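You operate a simulated robot arm through the tools that you are given. There is no shell and no other tool. Be economical: measure what you need, move in short steps, check, and stop when the job is done.

The job below is to be done with a simulated two-armed robot. You get a single attempt, and the scene is never put back.

## Task
Soak the round tin's crust, then hold the tin and scrub it clean.
Fine: about 100 ml from the blue jug; grey brush; tip the water into the tap basin; jug, brush and tin go back. Set down upright: blue jug. What is to be rubbed or washed off counts as gone when no trace of it is left.

It is judged by the outcome, as a careful person would: the job done as asked, and still so three seconds after it is handed in. It fails if anything else is knocked over, pushed out of place, dropped, spilled or broken.

## Robot
Two 7-joint arms with two-finger parallel grippers on one trunk, on a base that drives. Base frame: it is fixed to the floor where the robot stands at the start and does not move with it; the origin is under the middle of the robot, x ahead of it, y to its left, z up. Units: m, degrees, N and s.
The left shoulder is at the start at [0.06, 0.143, 0.975], the right one opposite. With the tool pointing down near the work surface each hand reaches from about 0.32 to 0.74 m from the robot's upright axis, wherever it stands, measured 20 degrees to its own side. Places, roughly: tap basin [0.7, -0.2, 0.7]; tap lever [0.8, -0.2, 1.1]. Payload 1.57 kg a hand.
Tool frame (each hand has its own): the origin (TCP) lies between the finger pads and is the grasp point; the fingertips stand 0.03 m ahead of it; z points along the fingers, y is the line along which they close. Largest opening 0.11 m; finger width 0.024, thickness 0.012; the body of the gripper, 0.048 by 0.112 m, starts 0.078 m behind the TCP.
Orientation is that of the tool frame in the base frame, as a unit quaternion [x, y, z, w]. With the fingers straight down and closing along the base's y, the tool's x points along the base's -x, its y along +y and its z along -z.

## Interface
- The arms move only by the tool play_rows. It takes "left_steps", "right_steps" or both (then of equal length, played together; a hand with none holds still); each is text: rows parted by semicolons, each of 6 numbers parted by spaces: the shift along the tool's x, y, z in units of 20 mm (1.0 is 20 mm), then the turn, a rotation vector about the tool's x, y, z in units of 6 degrees (1.0 is 6 degrees). In form: dx dy dz wx wy wz; .... A call has 1 to 10 rows; each row shifts and turns the commanded pose from where the row before left it, along the tool's axes as they then stand. "left_gripper" and "right_gripper" are, for a hand that has rows, the closure in counts, from 0 (fully open) to 255 (shut), set as the call begins (left out, the last holds). A call with a number of a shift or a turn outside -1 to 1 is refused whole. Rows are played at 5 a second. More than 0.05 m and 8.6 degrees between two rows, or a gripper value outside its range, and nothing of the call is played. Where a pose cannot be reached the arm comes as near as it can. A force on the tool above 90 N (or 10 N above the force at the start of the call, whichever is more), or a blocked arm, ends the call early, and 0.2 s more pass. Each finger travels about 0.045 m/s and halts on what it meets, pressing with about 21 N; the grip force reading is that of the motor and also rises with nothing between the fingers. The clock runs only during rows and for 0.2 s after the last one: add rows that do not move to give the fingers time. It gives the time, the measured TCP pose, the force on the tool (base axes), the opening and the grip force at its end, in the units of the frame above (readings bear some noise), with the torque about the TCP (base axes, N m) and any sound that the robot's microphone picked up.
- Cameras (640 x 400 px; columns grow to the right, rows downward): "scene" is now at [0.0366, -0.0403, 1.5851]; the picture's right is [-0.49, -0.87, 0.00], its down [-0.66, 0.37, -0.65] and it looks along [0.57, -0.32, -0.76] (base axes); focal length 289 px, centre (320, 200). "left" rides on the left gripper at [0.07, -0.016, -0.141] in its tool frame; the picture's right is [0.23, 0.97, 0.00], its down [-0.85, 0.20, -0.48] and it looks along [-0.47, 0.11, 0.88] (tool axes); focal length 222 px, centre (320, 200). "right" rides on the right gripper at [0.07, 0.016, -0.141] in its tool frame; the picture's right is [-0.23, 0.97, 0.00], its down [-0.86, -0.20, -0.48] and it looks along [-0.47, -0.11, 0.88] (tool axes); focal length 222 px, centre (320, 200). There is no depth. A picture from a camera that has moved, and an enlarged one, comes with that camera's place and axes in the base frame and with its lens.
- grab_frame(camera): a new picture of that camera. No time passes.
- slide_trunk(by): slides the trunk up (or, below 0, down) by that many m; the arms and the scene camera ride with it, the base frame stays. It gives what a move gives, with no picture.
- base_move(legs): drives the robot by 1 to 6 legs, each [ahead, left, turn to the left] in m, m and degrees, along the robot's own axes; the way and the turn of a leg run together, so that a leg with both is an arc; at most 1.5 m and 180 degrees a leg. The arms and the cameras ride along, it lands a little off, and it stops where it bumps. It gives what a move gives.
- head_to(pan, tilt): turns the head with the scene camera to pan (to the left, within 86 degrees either way) and tilt (down, from -29 to 69), counted from straight ahead of the robot. It gives what a move gives.
- enlarge(camera, box): a new picture of the part [left, top, right, bottom] of that camera's present view, enlarged. No time passes.
- job_done(): hands the job in; it is judged then, once.

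Go step by step. Nothing tells you exact positions but the pictures and the camera data: compare them with the known pose of the tool, close in by small moves and look again before you grip or let go. The budget is 120 turns and 100 pictures, counting those below and the enlarged ones. Unless the task says otherwise, let go and move clear before handing in.

The tools are called as name(argument=value, ...) on one line, values as JSON. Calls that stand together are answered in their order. play_rows: Moves the arms, as the interface text tells. Its arguments: {"type":"object","properties":{"left_steps":{"type":"string"},"left_gripper":{"type":"number"},"right_steps":{"type":"string"},"right_gripper":{"type":"number"}},"required":[]} The other tools are called the same way: slide_trunk (by) slides the trunk up or down; base_move (legs) drives the base; head_to (pan, tilt) turns the head that bears the scene camera; grab_frame (camera) takes a picture; enlarge (camera, box) takes an enlarged picture of a part of a camera's view; job_done () hands the job in.

At the start:

```text
time_s: 0.0
left_eef_pos: [0.3831, -0.0711, 1.1568]
left_tcp_rot: [0.0, 1.0, 0.001, 0.0]
left_contact_force: [-0.1, 0.8, 0.4]
left_ft_torque: [0.02, 0.0, -0.01]
left_width: 0.1099
left_gripper_force: 0.1
right_eef_pos: [0.314, -0.4312, 1.1596]
right_tcp_rot: [0.0, 1.0, 0.0, 0.0]
right_contact_force: [-0.5, -0.5, -0.7]
right_ft_torque: [-0.04, 0.0, -0.01]
right_width: 0.1098
right_gripper_force: 0.0
trunk travel left (down, up): [-0.574, 0.016]
robot x, y, heading: [0.0013, 0.0008, -0.0]
head pan, tilt: [-29.5, 49.2]
```

scene: 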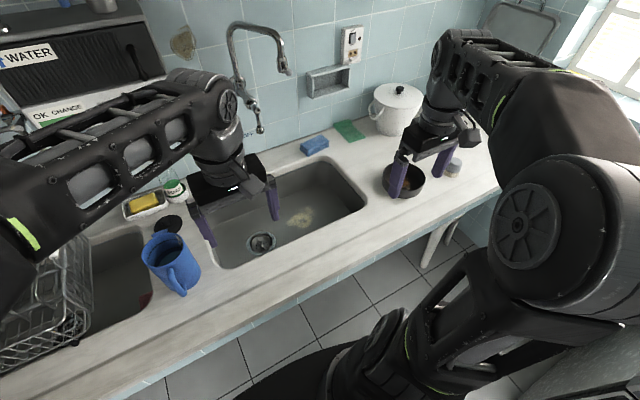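
right: 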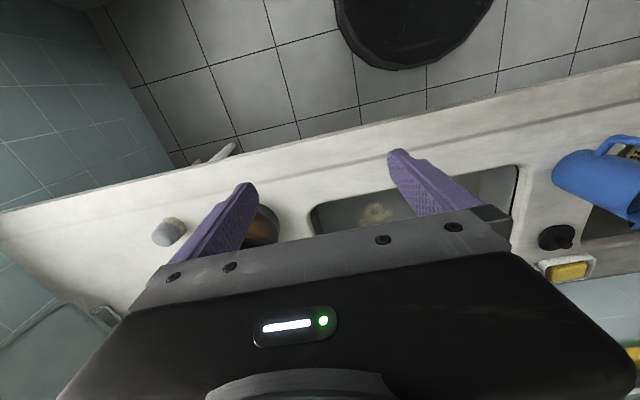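
left: 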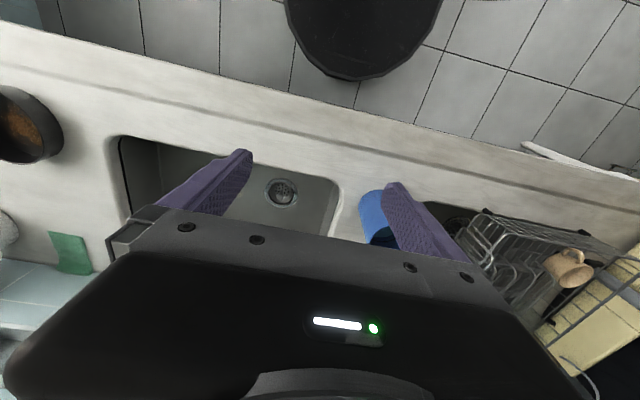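

I see a counter with a basin, a blue jug to the left of it and a round tin with a crust under the right gripper. I'll enlarge the view to find the grey brush and measure positions.

enlarge(camera="scene", box=[340, 70, 520, 220])

enlarge(camera="scene", box=[100, 130, 340, 300])

```text
2.67 times, centred on (430, 145) of scene
camera zoom: at [0.0366, -0.0403, 1.5851], right [-0.49, -0.87, 0.0], down [-0.66, 0.37, -0.65], along [0.57, -0.32, -0.76], focal length 770 px, centre (27, 347)
```

zoom: 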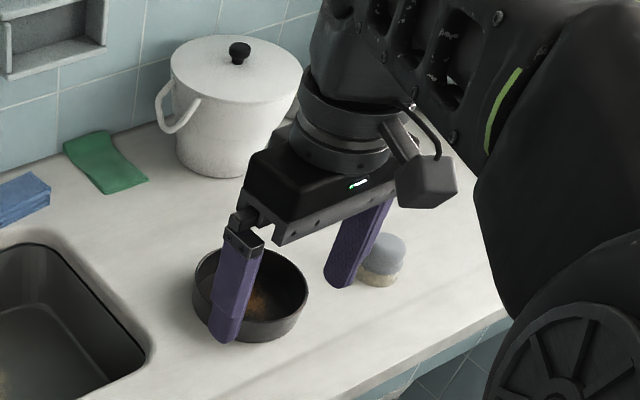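

```text
2.35 times, centred on (220, 215) of scene
camera zoom: at [0.0366, -0.0403, 1.5851], right [-0.49, -0.87, 0.0], down [-0.66, 0.37, -0.65], along [0.57, -0.32, -0.76], focal length 679 px, centre (555, 165)
```

zoom: 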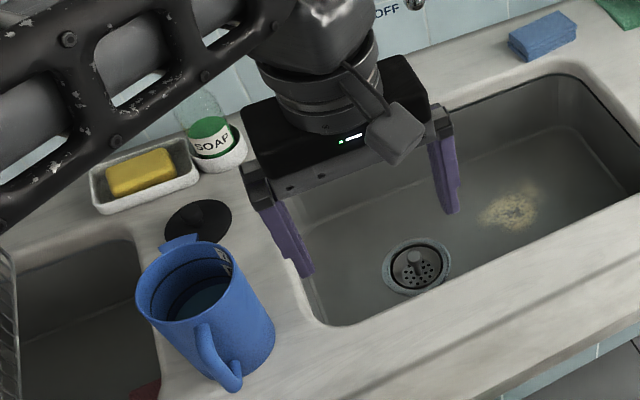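

The brush is the small grey-topped scrubber right of the tin. I'll move both hands forward and outward so that their cameras see the jug and the tin clearly.

play_rows(left_steps="-0.5 1 0 0 0 0;-0.5 1 0 0 0 0;-0.5 1 0 0 0 0;-0.5 1 0 0 0 0;-0.5 1 0 0 0 0;-0.5 1 0 0 0 0;-0.5 1 0 0 0 0;-0.5 1 0 0 0 0", right_steps="-1 -1 0 0 0 0;-1 -1 0 0 0 0;-1 -1 0 0 0 0;-1 -1 0 0 0 0;-1 -1 0 0 0 0;-1 -1 0 0 0 0;0 -1 0 0 0 0;0 0 0 0 0 0")

grab_frame(camera="scene")

grab_frame(camera="left")

grab_frame(camera="right")

```text
time_s: 1.8
left_eef_pos: [0.4651, 0.0906, 1.1562]
left_tcp_rot: [0.0, 1.0, -0.001, 0.0]
left_contact_force: [-1.1, 0.3, 0.5]
left_ft_torque: [0.01, 0.01, -0.01]
left_width: 0.1101
left_gripper_force: 0.0
right_eef_pos: [0.3784, -0.5044, 1.1583]
right_tcp_rot: [-0.001, 1.0, -0.002, 0.002]
right_contact_force: [-0.1, 0.3, -0.5]
right_ft_torque: [0.0, 0.05, -0.01]
right_width: 0.1101
right_gripper_force: 0.0
right hand out of reach, approached as far as the arm can: row 4, 5, 6, 7
trunk travel left (down, up): [-0.574, 0.016]
robot x, y, heading: [0.0015, 0.0005, 0.1]
head pan, tilt: [-29.5, 49.2]
```

```text
94 pictures are left
camera scene: at [0.0376, -0.0384, 1.5851], right [-0.49, -0.87, 0.0], down [-0.66, 0.37, -0.65], along [0.57, -0.32, -0.76], focal length 289 px, centre (320, 200)
```

scene: 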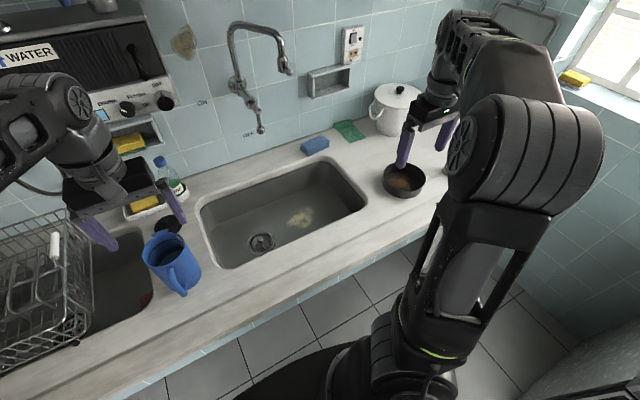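

```text
93 pictures are left
camera left: at [0.3959, 0.0747, 1.2978], right [-0.23, 0.97, 0.0], down [0.86, 0.2, 0.48], along [0.47, 0.11, -0.88], focal length 222 px, centre (320, 200)
```

left: 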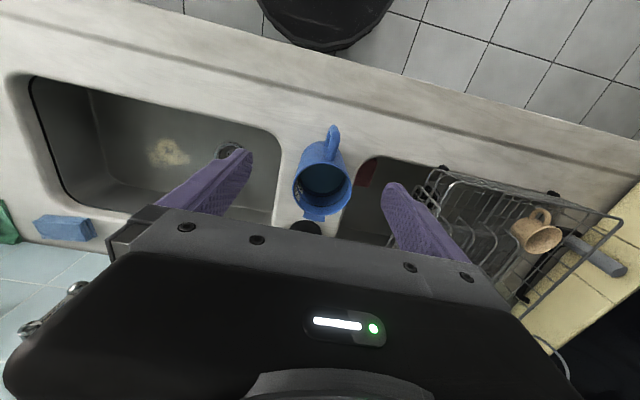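

```text
92 pictures are left
camera right: at [0.3083, -0.4865, 1.299], right [0.23, 0.97, 0.0], down [0.85, -0.2, 0.48], along [0.47, -0.11, -0.88], focal length 222 px, centre (320, 200)
```

right: 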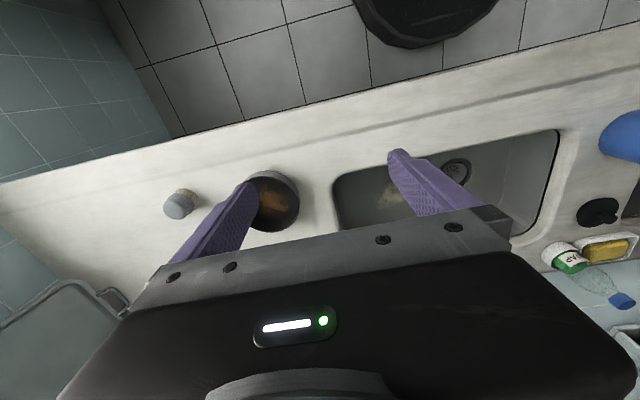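

The jug stands near (0.55, 0.12) with its rim at z≈0.96 and the handle toward me; the tin is near (0.50, -0.63) and the brush near (0.48, -0.845). I'll back up a little and turn the left hand forward so it can take the jug by its handle.

base_move(legs=[[-0.2, 0, 0]])

play_rows(left_steps="-0.5 0 0 0 -1 0;-0.5 0 0.05 0 -1 0;-0.49 0 0.1 0 -1 0;-0.475 0 0.155 0 -1 0;-0.457 0 0.204 0 -1 0;-0.433 0 0.25 0 -1 0;-0.405 0 0.294 0 -1 0;-0.37 0 0.335 0 -1 0;-0.335 0 0.37 0 -1 0;-0.294 0 0.405 0 -1 0")

grab_frame(camera="left")

grab_frame(camera="scene")

```text
time_s: 3.4
left_eef_pos: [0.261, 0.089, 1.1567]
left_tcp_rot: [0.0, 1.0, 0.0, 0.002]
left_contact_force: [-0.7, -0.7, -0.4]
left_ft_torque: [-0.04, -0.01, -0.03]
left_width: 0.1099
left_gripper_force: 0.1
right_eef_pos: [0.1754, -0.5045, 1.1576]
right_tcp_rot: [0.0, 1.0, -0.002, 0.002]
right_contact_force: [-0.3, 0.8, 1.1]
right_ft_torque: [-0.02, -0.03, -0.04]
right_width: 0.1099
right_gripper_force: 0.1
trunk travel left (down, up): [-0.574, 0.016]
robot x, y, heading: [-0.2019, 0.0028, -0.1]
head pan, tilt: [-29.5, 49.2]
```

```text
time_s: 5.6
left_eef_pos: [0.3639, 0.0871, 1.158]
left_tcp_rot: [0.0, 0.866, -0.001, 0.5]
left_contact_force: [0.4, -0.5, 0.3]
left_ft_torque: [0.01, -0.03, 0.01]
left_width: 0.1102
left_gripper_force: 0.1
right_eef_pos: [0.1783, -0.5046, 1.157]
right_tcp_rot: [0.0, 1.0, -0.002, 0.001]
right_contact_force: [-0.6, -0.4, -0.6]
right_ft_torque: [-0.01, -0.02, 0.02]
right_width: 0.1098
right_gripper_force: 0.0
trunk travel left (down, up): [-0.574, 0.016]
robot x, y, heading: [-0.2035, 0.002, -0.3]
head pan, tilt: [-29.5, 49.2]
```

```text
91 pictures are left
camera left: at [0.2072, 0.0717, 1.1675], right [-0.11, 0.97, -0.2], down [0.01, 0.2, 0.98], along [0.99, 0.11, -0.04], focal length 222 px, centre (320, 200)
```

left: 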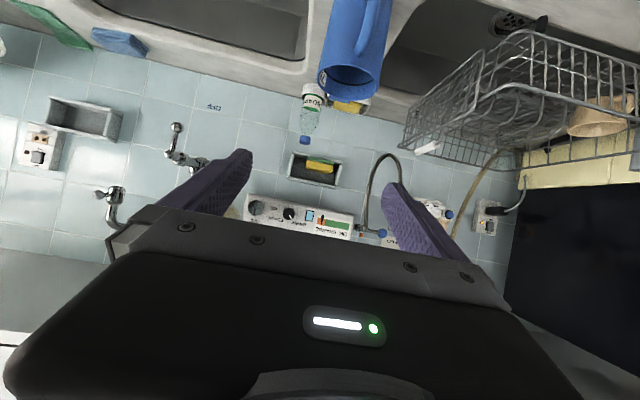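

```text
90 pictures are left
camera scene: at [-0.1639, -0.0404, 1.5851], right [-0.49, -0.87, 0.0], down [-0.66, 0.37, -0.65], along [0.57, -0.32, -0.76], focal length 289 px, centre (320, 200)
```

scene: 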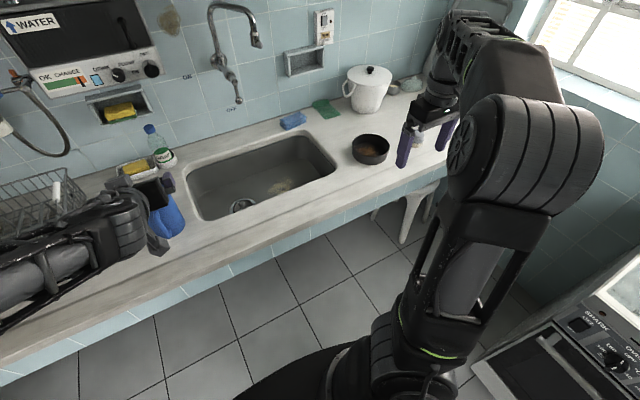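

The forward-pointing grasp pose is reachable. I'll lower the left hand in front of the jug handle and look.

play_rows(left_steps="0.866 0.1 0.5 0 0 0;0.866 0.1 0.5 0 0 0;0.866 0.1 0.5 0 0 0;0.866 0.1 0.5 0 0 0;0.866 0.1 0.5 0 0 0;0.866 0.1 0.5 0 0 0;0.866 0.1 0.5 0 0 0;0.866 0.1 0.5 0 0 0;0 0.1 0 0 0 0")

grab_frame(camera="left")

head_to(pan=8, tilt=45)

grab_frame(camera="scene")

```text
time_s: 7.6
left_eef_pos: [0.3628, 0.1067, 0.998]
left_tcp_rot: [-0.001, 0.866, 0.0, 0.499]
left_contact_force: [0.0, 0.6, -0.2]
left_ft_torque: [-0.01, 0.01, -0.02]
left_width: 0.1101
left_gripper_force: 0.0
right_eef_pos: [0.1791, -0.504, 1.1574]
right_tcp_rot: [-0.001, 1.0, -0.002, 0.002]
right_contact_force: [0.1, 0.0, -0.2]
right_ft_torque: [-0.01, 0.01, -0.01]
right_width: 0.1102
right_gripper_force: 0.0
trunk travel left (down, up): [-0.574, 0.016]
robot x, y, heading: [-0.2025, 0.0002, -0.1]
head pan, tilt: [-29.5, 49.2]
```

```text
89 pictures are left
camera left: at [0.2064, 0.0904, 1.0075], right [-0.11, 0.97, -0.2], down [0.01, 0.2, 0.98], along [0.99, 0.11, -0.03], focal length 222 px, centre (320, 200)
```

left: 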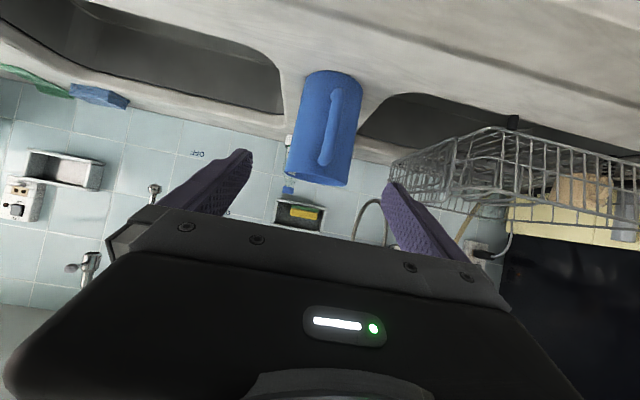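

```text
time_s: 8.6
left_eef_pos: [0.3642, 0.1058, 0.9963]
left_tcp_rot: [0.0, 0.866, -0.001, 0.5]
left_contact_force: [-0.4, 0.7, -0.2]
left_ft_torque: [-0.03, 0.0, -0.03]
left_width: 0.1102
left_gripper_force: 0.1
right_eef_pos: [0.1779, -0.503, 1.1572]
right_tcp_rot: [0.001, 1.0, -0.002, 0.002]
right_contact_force: [-0.4, 1.0, -0.1]
right_ft_torque: [-0.02, -0.02, -0.02]
right_width: 0.11
right_gripper_force: 0.1
trunk travel left (down, up): [-0.574, 0.016]
robot x, y, heading: [-0.198, 0.0013, 0.1]
head pan, tilt: [8.0, 45.0]
```

```text
88 pictures are left
camera scene: at [-0.1512, 0.0093, 1.5909], right [0.14, -0.99, 0.0], down [-0.7, -0.1, -0.71], along [0.7, 0.1, -0.71], focal length 289 px, centre (320, 200)
```

scene: 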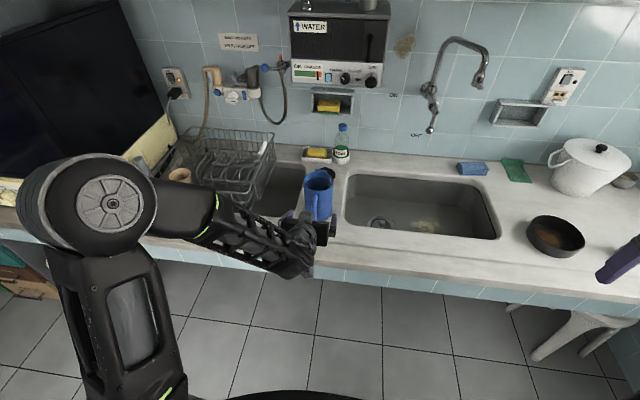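

The handle bar is about at (0.465, 0.118), spanning z 0.87–0.955. I'll advance most of the way and check.

play_rows(left_steps="0.13 0.12 0.875 0 0 0;0.13 0.12 0.875 0 0 0;0.13 0.12 0.875 0 0 0;0.13 0.12 0.875 0 0 0;0.13 0.12 0.875 0 0 0")

grab_frame(camera="left")

enlarge(camera="scene", box=[240, 140, 400, 240])

```text
time_s: 9.8
left_eef_pos: [0.4331, 0.1185, 0.9425]
left_tcp_rot: [-0.001, 0.866, 0.0, 0.5]
left_contact_force: [-0.4, 0.6, -0.9]
left_ft_torque: [0.01, -0.02, 0.01]
left_width: 0.11
left_gripper_force: 0.0
right_eef_pos: [0.1784, -0.5049, 1.1584]
right_tcp_rot: [0.001, 1.0, -0.002, 0.002]
right_contact_force: [-0.5, 0.3, 0.2]
right_ft_torque: [0.02, 0.04, 0.0]
right_width: 0.1097
right_gripper_force: 0.1
trunk travel left (down, up): [-0.574, 0.016]
robot x, y, heading: [-0.2016, -0.0009, 0.1]
head pan, tilt: [8.0, 45.0]
```

```text
87 pictures are left
camera left: at [0.2765, 0.1025, 0.9524], right [-0.11, 0.97, -0.2], down [0.01, 0.2, 0.98], along [0.99, 0.11, -0.04], focal length 222 px, centre (320, 200)
```

left: 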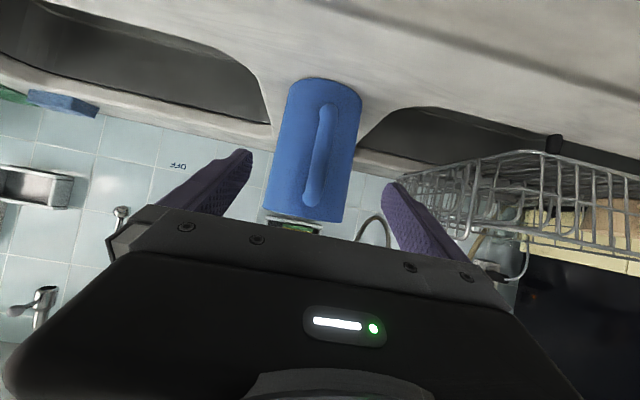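

```text
4.00 times, centred on (320, 190) of scene
camera zoom: at [-0.1506, 0.0096, 1.5909], right [0.14, -0.99, 0.0], down [-0.7, -0.1, -0.71], along [0.7, 0.1, -0.71], focal length 1154 px, centre (320, 240)
```

zoom: 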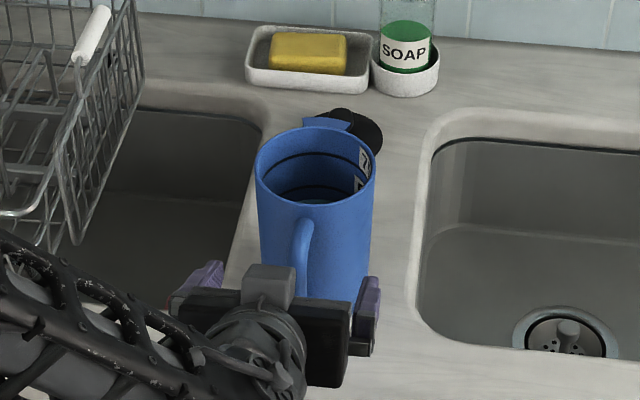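

Handle is centred between the fingers. I'll advance the rest and close the gripper.

play_rows(left_steps="0.15 -0.08 0.8 0 0 0;0.15 -0.08 0.8 0 0 0;0 0 0 0 0 0")

play_rows(left_steps="0 0 0 0 0 0;0 0 0 0 0 0;0 0 0 0 0 0;0 0 0 0 0 0;0 0 0 0 0 0;0 0 0 0 0 0;0 0 0 0 0 0;0 0 0 0 0 0", left_gripper=255)

grab_frame(camera="left")

enlarge(camera="scene", box=[240, 140, 400, 240])

```text
time_s: 10.6
left_eef_pos: [0.4572, 0.1146, 0.9206]
left_tcp_rot: [0.0, 0.866, 0.0, 0.5]
left_contact_force: [0.5, -0.1, -0.1]
left_ft_torque: [-0.02, -0.01, -0.01]
left_width: 0.1099
left_gripper_force: 0.1
right_eef_pos: [0.1781, -0.5041, 1.1576]
right_tcp_rot: [0.0, 1.0, -0.001, 0.001]
right_contact_force: [0.4, -0.1, 0.2]
right_ft_torque: [0.01, 0.02, 0.02]
right_width: 0.11
right_gripper_force: 0.0
trunk travel left (down, up): [-0.574, 0.016]
robot x, y, heading: [-0.1982, -0.0009, -0.0]
head pan, tilt: [8.0, 45.0]
```

```text
time_s: 12.4
left_eef_pos: [0.4575, 0.1147, 0.9212]
left_tcp_rot: [-0.001, 0.866, 0.0, 0.5]
left_contact_force: [-0.5, 1.7, 0.7]
left_ft_torque: [0.01, -0.01, 0.03]
left_width: 0.0157
left_gripper_force: 21.3
right_eef_pos: [0.1774, -0.5054, 1.1573]
right_tcp_rot: [0.0, 1.0, -0.001, 0.002]
right_contact_force: [0.2, 0.6, 0.2]
right_ft_torque: [0.0, -0.03, 0.01]
right_width: 0.1098
right_gripper_force: 0.1
trunk travel left (down, up): [-0.574, 0.016]
robot x, y, heading: [-0.2024, -0.0003, -0.1]
head pan, tilt: [8.0, 45.0]
```

```text
85 pictures are left
camera left: at [0.3007, 0.0993, 0.9314], right [-0.11, 0.97, -0.2], down [0.01, 0.2, 0.98], along [0.99, 0.11, -0.04], focal length 222 px, centre (320, 200)
```

left: 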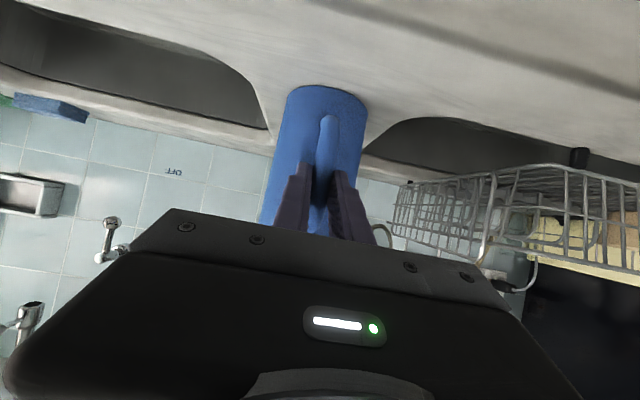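

```text
4.00 times, centred on (320, 190) of scene
camera zoom: at [-0.1512, 0.0095, 1.5909], right [0.14, -0.99, 0.0], down [-0.7, -0.1, -0.71], along [0.7, 0.1, -0.71], focal length 1154 px, centre (320, 240)
```

zoom: 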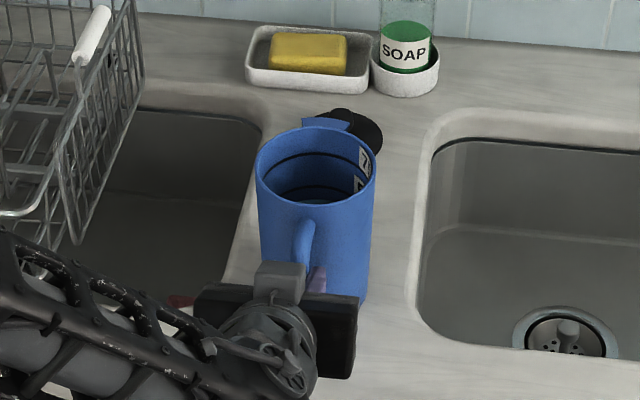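

The handle is gripped (15.7 mm). I'll lift slightly and check weight and slip.

play_rows(left_steps="-0.433 0 -0.25 0 0 0;-0.433 0 -0.25 0 0 0;0 0 0 0 0 0;0 0 0 0 0 0;0 0 0 0 0 0")

enlarge(camera="scene", box=[240, 140, 400, 240])

grab_frame(camera="left")

```text
time_s: 13.6
left_eef_pos: [0.4575, 0.1145, 0.942]
left_tcp_rot: [0.001, 0.865, -0.001, 0.501]
left_contact_force: [-0.2, 0.2, 3.2]
left_ft_torque: [0.08, -0.18, -0.06]
left_width: 0.0158
left_gripper_force: 21.5
right_eef_pos: [0.1782, -0.5045, 1.1564]
right_tcp_rot: [0.0, 1.0, -0.001, 0.002]
right_contact_force: [-0.5, -0.1, -0.3]
right_ft_torque: [0.0, 0.01, -0.02]
right_width: 0.1098
right_gripper_force: 0.0
trunk travel left (down, up): [-0.574, 0.016]
robot x, y, heading: [-0.2024, -0.0018, 0.1]
head pan, tilt: [8.0, 45.0]
```

```text
4.00 times, centred on (320, 190) of scene
camera zoom: at [-0.1515, 0.0092, 1.591], right [0.14, -0.99, 0.0], down [-0.7, -0.1, -0.71], along [0.7, 0.1, -0.71], focal length 1154 px, centre (320, 240)
```

zoom: 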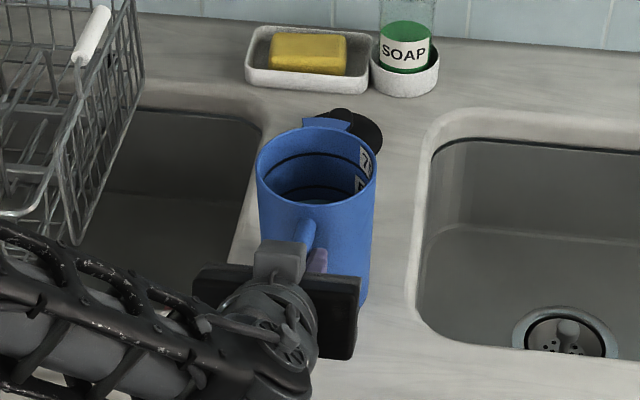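

```text
82 pictures are left
camera left: at [0.3008, 0.0984, 0.952], right [-0.11, 0.97, -0.2], down [0.01, 0.2, 0.98], along [0.99, 0.11, -0.03], focal length 222 px, centre (320, 200)
```

left: 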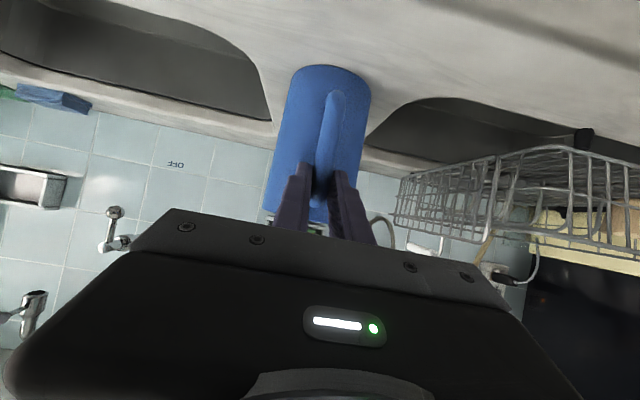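

The jug seems not to have risen; the fingers slid up along the handle. I'll look closer before continuing.

enlarge(camera="left", box=[240, 50, 400, 250])

play_rows(left_steps="0 0 0 0 0 0;0 0 0 0 0 0;0 0 0 0 0 0;0 0 0 0 0 0;0 0 0 0 0 0")

```text
2.00 times, centred on (320, 150) of left
camera zoom: at [0.3008, 0.0984, 0.952], right [-0.11, 0.97, -0.2], down [0.01, 0.2, 0.98], along [0.99, 0.11, -0.03], focal length 444 px, centre (320, 300)
```

zoom: 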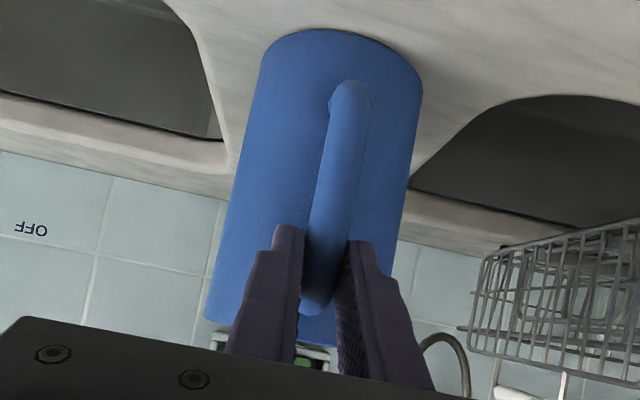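

```text
time_s: 14.8
left_eef_pos: [0.4574, 0.1134, 0.9422]
left_tcp_rot: [0.0, 0.866, 0.001, 0.5]
left_contact_force: [1.7, -0.2, 6.4]
left_ft_torque: [0.02, -0.53, -0.11]
left_width: 0.0161
left_gripper_force: 21.5
right_eef_pos: [0.1779, -0.5059, 1.1578]
right_tcp_rot: [0.0, 1.0, -0.002, 0.001]
right_contact_force: [0.7, 0.3, 0.2]
right_ft_torque: [0.03, -0.01, -0.01]
right_width: 0.1101
right_gripper_force: 0.0
trunk travel left (down, up): [-0.574, 0.016]
robot x, y, heading: [-0.2002, 0.0019, 0.1]
head pan, tilt: [8.0, 45.0]
```

enlarge(camera="scene", box=[240, 140, 400, 240])

enlarge(camera="left", box=[240, 50, 400, 250])

```text
4.00 times, centred on (320, 190) of scene
camera zoom: at [-0.1516, 0.0091, 1.591], right [0.14, -0.99, 0.0], down [-0.7, -0.1, -0.71], along [0.7, 0.1, -0.71], focal length 1154 px, centre (320, 240)
```

zoom: 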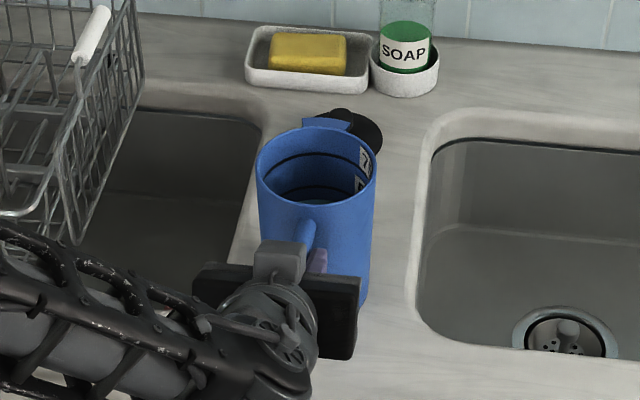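

```text
2.00 times, centred on (320, 150) of left
camera zoom: at [0.3008, 0.0984, 0.9519], right [-0.11, 0.97, -0.2], down [0.01, 0.2, 0.98], along [0.99, 0.11, -0.03], focal length 444 px, centre (320, 300)
```

zoom: 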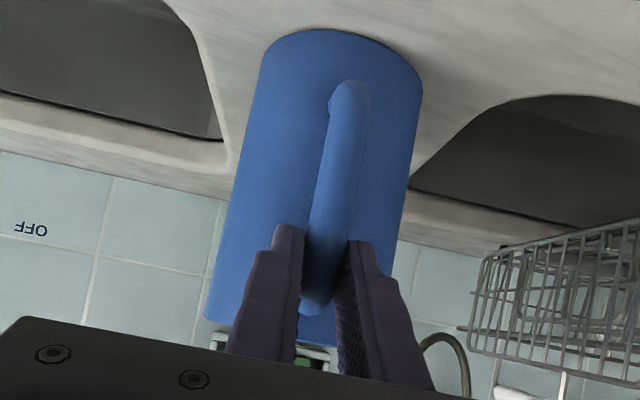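

The grip now carries 6.4 N while the jug still stands; I'll lift a further centimetre very slowly and see whether it comes up.

play_rows(left_steps="-0.087 0 -0.05 0 0 0;-0.087 0 -0.05 0 0 0;-0.087 0 -0.05 0 0 0;-0.087 0 -0.05 0 0 0;-0.087 0 -0.05 0 0 0;-0.087 0 -0.05 0 0 0;0 0 0 0 0 0;0 0 0 0 0 0")

enlarge(camera="left", box=[240, 50, 400, 250])

```text
time_s: 16.6
left_eef_pos: [0.4569, 0.1154, 0.9533]
left_tcp_rot: [0.0, 0.866, 0.0, 0.5]
left_contact_force: [-0.8, 0.1, -5.9]
left_ft_torque: [0.0, 0.51, -0.02]
left_width: 0.0159
left_gripper_force: 21.8
right_eef_pos: [0.1786, -0.5055, 1.1566]
right_tcp_rot: [0.0, 1.0, -0.002, 0.001]
right_contact_force: [0.5, 0.7, 0.4]
right_ft_torque: [-0.01, 0.02, 0.0]
right_width: 0.11
right_gripper_force: 0.1
trunk travel left (down, up): [-0.574, 0.016]
robot x, y, heading: [-0.2025, -0.0017, 0.0]
head pan, tilt: [8.0, 45.0]
```

```text
2.00 times, centred on (320, 150) of left
camera zoom: at [0.301, 0.0992, 0.9634], right [-0.11, 0.97, -0.2], down [0.01, 0.2, 0.98], along [0.99, 0.11, -0.04], focal length 444 px, centre (320, 300)
```

zoom: 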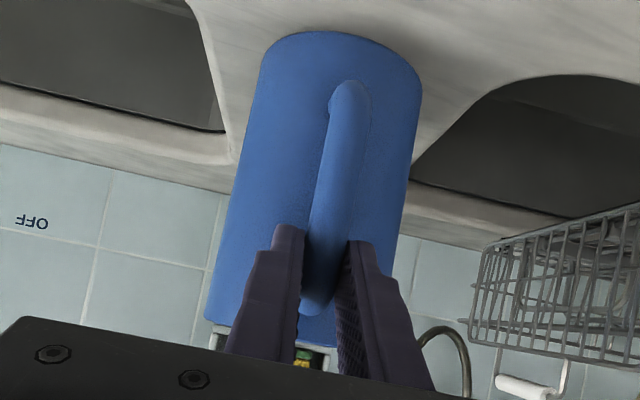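

The jug is now lifted and follows the hand (about 0.6 kg). I'll raise it further gently and check its tilt.

play_rows(left_steps="-0.3 0 -0.173 0 0 0;-0.43 0 -0.25 0 0 0;-0.43 0 -0.25 0 0 0;-0.43 0 -0.25 0 0 0;-0.43 0 -0.25 0 0 0;-0.43 0 -0.25 0 0 0;-0.43 0 -0.25 0 0 0;-0.43 0 -0.25 0 0 0;-0.43 0 -0.25 0 0 0;0 0 0 0 0 0", right_steps="0 0.5 0 0 0 0;0 0.5 0 0 0 0;0 0.5 0 0 0 0;0 0.5 0 0 0 0;0 0.5 0 0 0 0;0 0.5 0 0 0 0;0 0.5 0 0 0 0;0 0.5 0 0 0 0;0 0.5 0 0 0 0;0 0.5 0 0 0 0")

grab_frame(camera="scene")

grab_frame(camera="left")

```text
time_s: 18.8
left_eef_pos: [0.4574, 0.1156, 1.039]
left_tcp_rot: [-0.001, 0.866, 0.0, 0.5]
left_contact_force: [0.1, -0.2, -5.9]
left_ft_torque: [0.02, 0.51, -0.01]
left_width: 0.016
left_gripper_force: 20.9
right_eef_pos: [0.1796, -0.4049, 1.1591]
right_tcp_rot: [0.0, 1.0, -0.001, 0.001]
right_contact_force: [0.1, 0.2, -0.1]
right_ft_torque: [0.01, -0.01, 0.04]
right_width: 0.1099
right_gripper_force: 0.1
trunk travel left (down, up): [-0.574, 0.016]
robot x, y, heading: [-0.2022, -0.0003, 0.2]
head pan, tilt: [8.0, 45.0]
```

```text
77 pictures are left
camera scene: at [-0.1504, 0.0098, 1.5909], right [0.14, -0.99, 0.0], down [-0.7, -0.1, -0.71], along [0.7, 0.1, -0.71], focal length 289 px, centre (320, 200)
```

scene: 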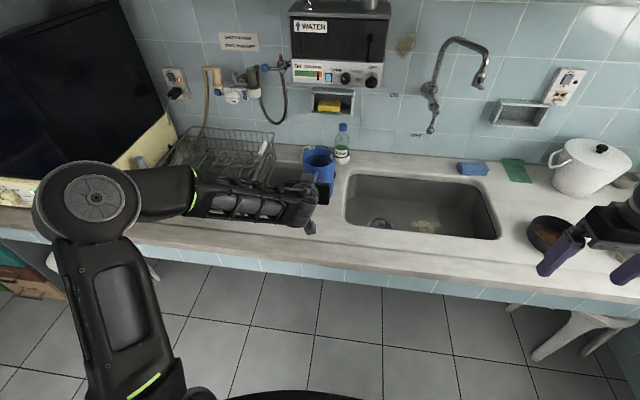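

```text
76 pictures are left
camera left: at [0.3009, 0.0991, 1.0489], right [-0.11, 0.97, -0.2], down [0.01, 0.2, 0.98], along [0.99, 0.11, -0.04], focal length 222 px, centre (320, 200)
```

left: 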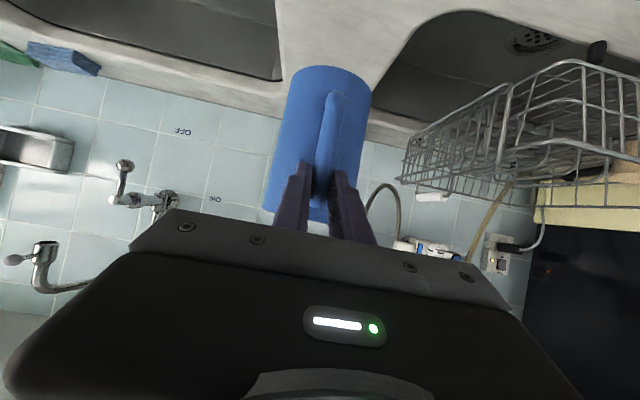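

The jug hangs steady and upright. I'll bring it a little toward the middle and drive right to the tin.

play_rows(left_steps="-0.067 -0.925 -0.385 0 0 0;-0.067 -0.925 -0.385 0 0 0;-0.067 -0.925 -0.385 0 0 0;-0.067 -0.925 -0.385 0 0 0;-0.067 -0.925 -0.385 0 0 0;-0.067 -0.925 -0.385 0 0 0;-0.067 -0.925 -0.385 0 0 0;-0.067 -0.925 -0.385 0 0 0;-0.067 -0.925 -0.385 0 0 0;-0.067 -0.925 -0.385 0 0 0")

base_move(legs=[[0, -0.54, 0]])

head_to(pan=-8, tilt=50)

grab_frame(camera="scene")

grab_frame(camera="right")

```text
time_s: 21.0
left_eef_pos: [0.3979, -0.0716, 1.0892]
left_tcp_rot: [-0.001, 0.866, 0.002, 0.5]
left_contact_force: [-0.6, 0.1, -5.5]
left_ft_torque: [0.02, 0.46, -0.01]
left_width: 0.0158
left_gripper_force: 20.6
right_eef_pos: [0.1781, -0.4054, 1.158]
right_tcp_rot: [0.0, 1.0, -0.001, 0.001]
right_contact_force: [0.0, -0.5, -1.3]
right_ft_torque: [0.02, 0.0, 0.03]
right_width: 0.11
right_gripper_force: 0.0
trunk travel left (down, up): [-0.574, 0.016]
robot x, y, heading: [-0.2014, -0.0007, 0.1]
head pan, tilt: [8.0, 45.0]
```

```text
time_s: 24.0
left_eef_pos: [0.4042, -0.5658, 1.0854]
left_tcp_rot: [0.002, 0.868, -0.002, 0.497]
left_contact_force: [0.8, 0.5, -6.0]
left_ft_torque: [0.02, 0.48, -0.04]
left_width: 0.0157
left_gripper_force: 21.0
right_eef_pos: [0.1839, -0.8992, 1.1592]
right_tcp_rot: [0.002, 1.0, -0.002, 0.001]
right_contact_force: [-0.2, 1.5, 0.2]
right_ft_torque: [-0.04, -0.03, -0.01]
right_width: 0.1099
right_gripper_force: 0.1
trunk travel left (down, up): [-0.574, 0.016]
robot x, y, heading: [-0.1955, -0.4942, -0.1]
head pan, tilt: [8.0, 45.0]
stopped in leg 1: the robot was blocked; the commanded pose is now the measured one
```

```text
time_s: 24.8
left_eef_pos: [0.4038, -0.5681, 1.0877]
left_tcp_rot: [0.002, 0.867, -0.001, 0.499]
left_contact_force: [-1.1, -0.2, -5.3]
left_ft_torque: [-0.01, 0.43, -0.01]
left_width: 0.0157
left_gripper_force: 20.9
right_eef_pos: [0.1851, -0.9006, 1.1575]
right_tcp_rot: [0.002, 1.0, -0.002, 0.001]
right_contact_force: [-0.7, -0.2, 0.7]
right_ft_torque: [0.0, 0.01, 0.0]
right_width: 0.1098
right_gripper_force: 0.0
trunk travel left (down, up): [-0.574, 0.016]
robot x, y, heading: [-0.1935, -0.4951, 0.1]
head pan, tilt: [-8.0, 50.0]
```

```text
75 pictures are left
camera scene: at [-0.1477, -0.5069, 1.584], right [-0.14, -0.99, 0.0], down [-0.76, 0.11, -0.64], along [0.64, -0.09, -0.77], focal length 289 px, centre (320, 200)
```

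scene: 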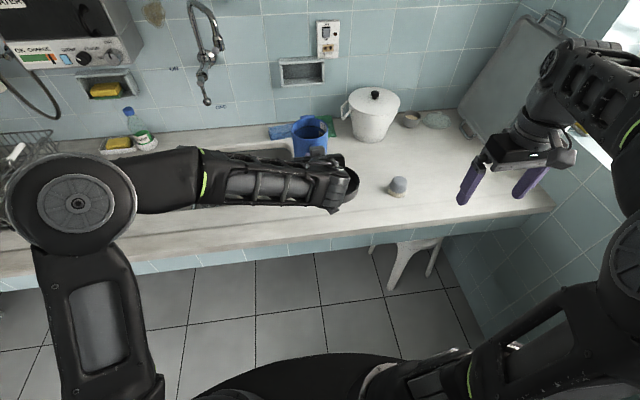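

```text
74 pictures are left
camera right: at [0.1131, -0.8845, 1.2989], right [0.23, 0.97, 0.0], down [0.85, -0.2, 0.48], along [0.47, -0.11, -0.88], focal length 222 px, centre (320, 200)
```

right: 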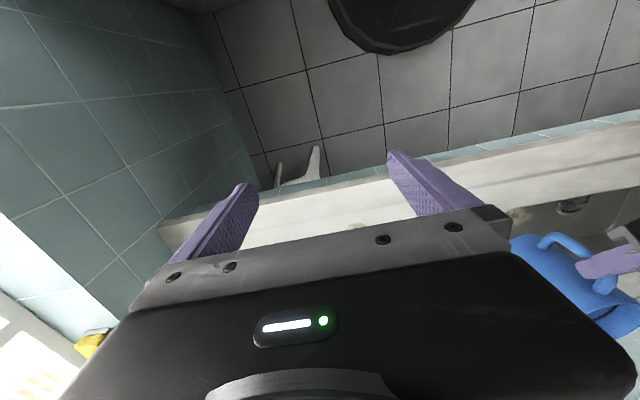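

The right elbow likely brushed the wall, so I'm stopped at y≈-0.495, which is close enough. I'll ease left slightly, bring the jug over the tin's line with the left arm, and turn the right hand to watch the tin.

base_move(legs=[[0, 0.025, 0]])

play_rows(right_steps="0 0 0 0 0 -1;0 0 0 0 0 -1;0 0 0 0 0 -1;0 0 0 0 0 -1;0 0 0 0 0 -1;0 0 0 0 0 -1;0 0 0 0 -1 -1;0 0 0 0 -1 0;0 0 0 0 -1 0;0 0 0 0 -1 0", left_steps="0 -0.35 0 0 0 0;0 -0.35 0 0 0 0;0 -0.35 0 0 0 0;0 -0.35 0 0 0 0;0 -0.35 0 0 0 0;0 -0.35 0 0 0 0;0 -0.35 0 0 0 0;0 -0.35 0 0 0 0;0 -0.35 0 0 0 0;0 -0.15 0 0 0 0")

grab_frame(camera="right")

grab_frame(camera="left")

```text
time_s: 25.6
left_eef_pos: [0.4045, -0.5428, 1.0875]
left_tcp_rot: [0.003, 0.867, -0.003, 0.499]
left_contact_force: [1.0, 0.5, -6.3]
left_ft_torque: [0.03, 0.47, 0.0]
left_width: 0.0161
left_gripper_force: 20.8
right_eef_pos: [0.1836, -0.8763, 1.1581]
right_tcp_rot: [0.003, 1.0, -0.002, 0.0]
right_contact_force: [0.0, 1.2, 0.5]
right_ft_torque: [-0.06, 0.01, 0.06]
right_width: 0.1097
right_gripper_force: 0.1
trunk travel left (down, up): [-0.574, 0.016]
robot x, y, heading: [-0.1923, -0.4692, -0.1]
head pan, tilt: [-8.0, 50.0]
```

```text
time_s: 27.8
left_eef_pos: [0.4044, -0.6101, 1.0888]
left_tcp_rot: [0.003, 0.867, -0.002, 0.499]
left_contact_force: [0.1, -0.7, -5.9]
left_ft_torque: [-0.01, 0.49, -0.01]
left_width: 0.0157
left_gripper_force: 21.3
right_eef_pos: [0.1849, -0.8771, 1.1575]
right_tcp_rot: [-0.349, 0.913, 0.07, 0.197]
right_contact_force: [1.2, -0.1, -1.3]
right_ft_torque: [-0.01, -0.01, -0.02]
right_width: 0.1099
right_gripper_force: 0.1
trunk travel left (down, up): [-0.574, 0.016]
robot x, y, heading: [-0.1942, -0.4688, 0.2]
head pan, tilt: [-8.0, 50.0]
```

```text
73 pictures are left
camera right: at [0.0811, -0.9455, 1.2582], right [-0.49, 0.87, 0.08], down [0.57, 0.25, 0.79], along [0.66, 0.44, -0.61], focal length 222 px, centre (320, 200)
```

right: 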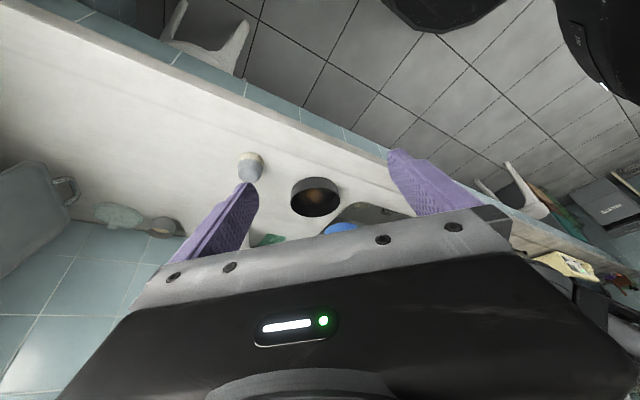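

```text
72 pictures are left
camera left: at [0.247, -0.6249, 1.0982], right [-0.11, 0.97, -0.2], down [0.02, 0.2, 0.98], along [0.99, 0.1, -0.04], focal length 222 px, centre (320, 200)
```

left: 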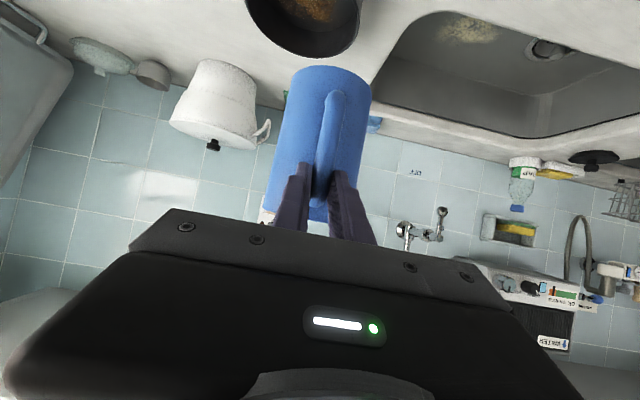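

The tin is visible from both hand cameras, but my position estimates differ by some centimetres; I'll enlarge to measure better.

enlarge(camera="right", box=[220, 130, 420, 255])

enlarge(camera="scene", box=[240, 80, 440, 220])

```text
3.20 times, centred on (320, 192) of right
camera zoom: at [0.0811, -0.9455, 1.2582], right [-0.49, 0.87, 0.08], down [0.57, 0.25, 0.79], along [0.66, 0.44, -0.61], focal length 711 px, centre (320, 224)
```

zoom: 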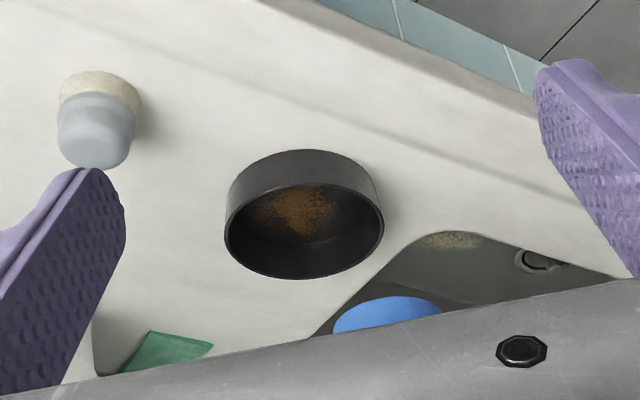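

```text
2.86 times, centred on (340, 150) of scene
camera zoom: at [-0.148, -0.4832, 1.584], right [-0.14, -0.99, 0.0], down [-0.76, 0.11, -0.64], along [0.64, -0.09, -0.77], focal length 825 px, centre (263, 343)
```

zoom: 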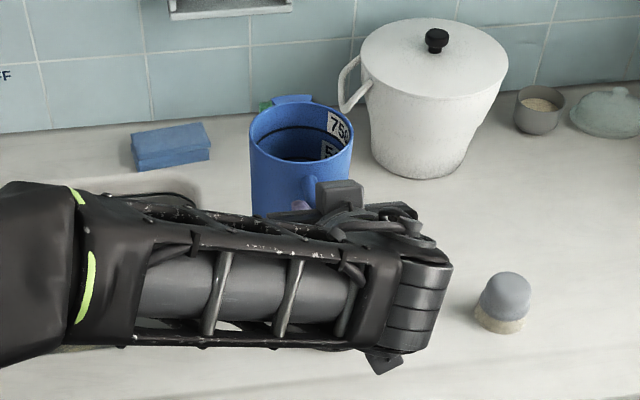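

Combining all rays, the tin rim centre is near (0.52, -0.655, 0.865) and the counter near z 0.82. I'll align the jug, lower it, and tilt it to 42° while checking.

play_rows(left_steps="0.55 -0.58 0.317 0 0 0;0.55 -0.58 0.317 0 0 0;0.55 -0.58 0.317 0 0 0;0 0 0 0 1 0;0 0 0 0 1 0;0 0 0 0 1 0;0 0 0 0 1 0;0 0 0 0 1 0;0 0 0 0 1 0;0 0 0 0 1 0")

enlarge(camera="right", box=[220, 130, 420, 255])

grab_frame(camera="scene")

grab_frame(camera="left")

```text
time_s: 30.0
left_eef_pos: [0.402, -0.6445, 1.0493]
left_tcp_rot: [0.004, 0.988, 0.0, 0.153]
left_contact_force: [0.3, 0.2, -6.3]
left_ft_torque: [0.03, 0.09, 0.01]
left_width: 0.016
left_gripper_force: 20.7
right_eef_pos: [0.1852, -0.8767, 1.158]
right_tcp_rot: [-0.349, 0.914, 0.07, 0.196]
right_contact_force: [-0.8, -0.5, -1.1]
right_ft_torque: [-0.02, 0.0, 0.02]
right_width: 0.1099
right_gripper_force: 0.0
trunk travel left (down, up): [-0.574, 0.016]
robot x, y, heading: [-0.1961, -0.4716, -0.3]
head pan, tilt: [-8.0, 50.0]
```

```text
3.20 times, centred on (320, 192) of right
camera zoom: at [0.0814, -0.9454, 1.2583], right [-0.49, 0.87, 0.08], down [0.57, 0.25, 0.79], along [0.66, 0.44, -0.61], focal length 711 px, centre (320, 224)
```

zoom: 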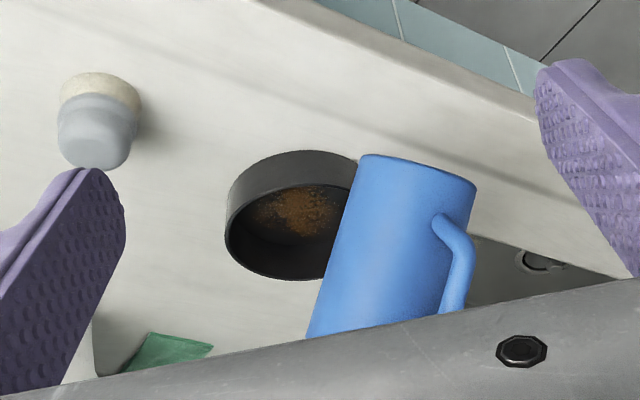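

```text
68 pictures are left
camera scene: at [-0.1475, -0.4832, 1.5839], right [-0.14, -0.99, 0.0], down [-0.76, 0.11, -0.64], along [0.64, -0.09, -0.77], focal length 289 px, centre (320, 200)
```

scene: 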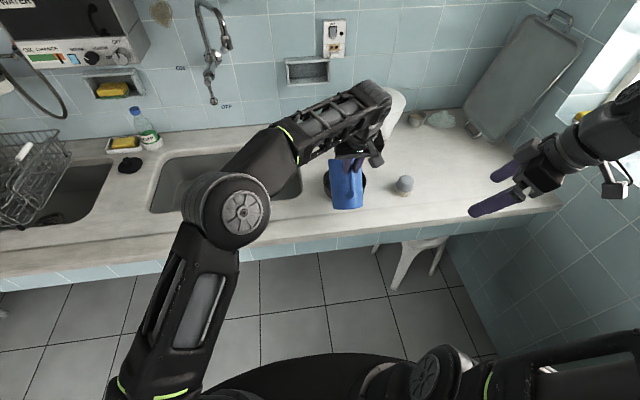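

```text
67 pictures are left
camera left: at [0.2936, -0.66, 1.1622], right [-0.21, 0.98, -0.07], down [0.67, 0.19, 0.72], along [0.71, 0.1, -0.69], focal length 222 px, centre (320, 200)
```

left: 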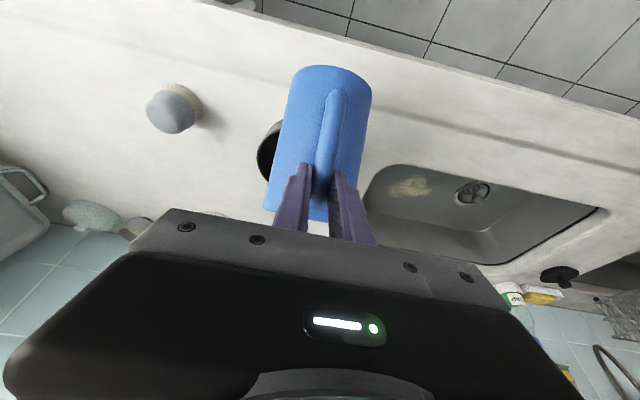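

No water has left yet; the spout is over the tin. I'll nudge to the tin's centre and tilt further in small steps, checking the weight.

play_rows(left_steps="-0.3 -0.35 0 0 0 0;-0.3 -0.35 0 0 0 0;0 0 0 0 0.5 0;0 0 0 0 0.5 0;0 0 0 0 0 0;0 0 0 0 0 0")

enlarge(camera="right", box=[220, 130, 420, 255])

play_rows(left_steps="0 0 0 0 0.5 0;0 0 0 0 0 0;0 0 0 0 0 0")

play_rows(left_steps="0 0 0 0 0 0")

play_rows(left_steps="0 0 0 0 0 0")

enlarge(camera="right", box=[220, 130, 420, 255])

```text
time_s: 31.4
left_eef_pos: [0.4071, -0.6567, 1.0481]
left_tcp_rot: [0.005, 0.994, 0.002, 0.112]
left_contact_force: [0.4, -0.1, -6.0]
left_ft_torque: [0.07, 0.09, 0.0]
left_width: 0.0157
left_gripper_force: 20.7
left hand out of reach, approached as far as the arm can: row 4
right_eef_pos: [0.1828, -0.8774, 1.1576]
right_tcp_rot: [-0.349, 0.914, 0.07, 0.196]
right_contact_force: [-0.4, 0.9, -0.2]
right_ft_torque: [0.0, 0.01, 0.02]
right_width: 0.1098
right_gripper_force: 0.0
trunk travel left (down, up): [-0.574, 0.016]
robot x, y, heading: [-0.1937, -0.4715, -0.3]
head pan, tilt: [-8.0, 50.0]
```

```text
3.20 times, centred on (320, 192) of right
camera zoom: at [0.081, -0.9452, 1.2585], right [-0.49, 0.87, 0.08], down [0.57, 0.25, 0.79], along [0.66, 0.44, -0.61], focal length 711 px, centre (320, 224)
```

zoom: 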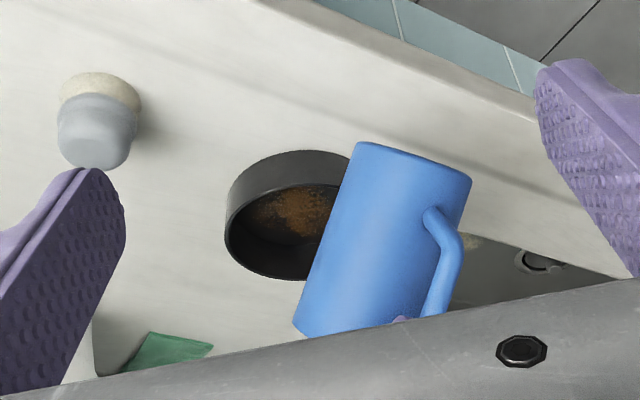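

```text
time_s: 32.2
left_eef_pos: [0.4069, -0.6577, 1.048]
left_tcp_rot: [0.005, 0.994, 0.003, 0.113]
left_contact_force: [0.4, -0.1, -6.1]
left_ft_torque: [0.0, 0.04, 0.0]
left_width: 0.016
left_gripper_force: 21.1
left hand out of reach, approached as far as the arm can: row 1
right_eef_pos: [0.1841, -0.8771, 1.1578]
right_tcp_rot: [-0.349, 0.914, 0.071, 0.196]
right_contact_force: [0.1, 0.4, -0.2]
right_ft_torque: [0.0, 0.03, -0.01]
right_width: 0.11
right_gripper_force: 0.1
trunk travel left (down, up): [-0.574, 0.016]
robot x, y, heading: [-0.1963, -0.4707, -0.5]
head pan, tilt: [-8.0, 50.0]
```

```text
time_s: 32.6
left_eef_pos: [0.406, -0.6569, 1.049]
left_tcp_rot: [0.006, 0.994, 0.003, 0.112]
left_contact_force: [-0.9, 0.3, -5.5]
left_ft_torque: [0.02, 0.04, -0.01]
left_width: 0.016
left_gripper_force: 20.7
right_eef_pos: [0.184, -0.8777, 1.1574]
right_tcp_rot: [-0.348, 0.914, 0.07, 0.195]
right_contact_force: [0.8, 0.3, 0.5]
right_ft_torque: [0.01, -0.01, -0.03]
right_width: 0.11
right_gripper_force: 0.1
trunk travel left (down, up): [-0.574, 0.016]
robot x, y, heading: [-0.195, -0.4706, -0.1]
head pan, tilt: [-8.0, 50.0]
```

```text
time_s: 33.0
left_eef_pos: [0.4048, -0.6571, 1.0481]
left_tcp_rot: [0.006, 0.994, 0.002, 0.113]
left_contact_force: [0.0, -0.1, -5.7]
left_ft_torque: [0.02, 0.04, 0.0]
left_width: 0.0158
left_gripper_force: 21.3
right_eef_pos: [0.1832, -0.877, 1.158]
right_tcp_rot: [-0.349, 0.914, 0.07, 0.195]
right_contact_force: [0.4, 0.7, 0.0]
right_ft_torque: [0.0, -0.01, -0.02]
right_width: 0.1101
right_gripper_force: 0.0
trunk travel left (down, up): [-0.574, 0.016]
robot x, y, heading: [-0.1969, -0.4725, -0.1]
head pan, tilt: [-8.0, 50.0]
```

```text
3.20 times, centred on (320, 192) of right
camera zoom: at [0.0811, -0.9453, 1.2584], right [-0.49, 0.87, 0.08], down [0.57, 0.25, 0.79], along [0.66, 0.44, -0.61], focal length 711 px, centre (320, 224)
```

zoom: 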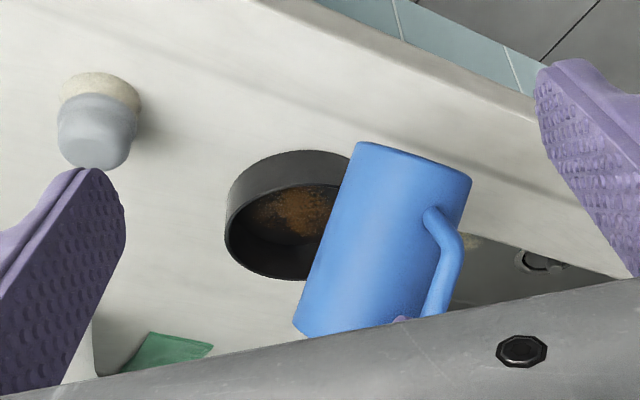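

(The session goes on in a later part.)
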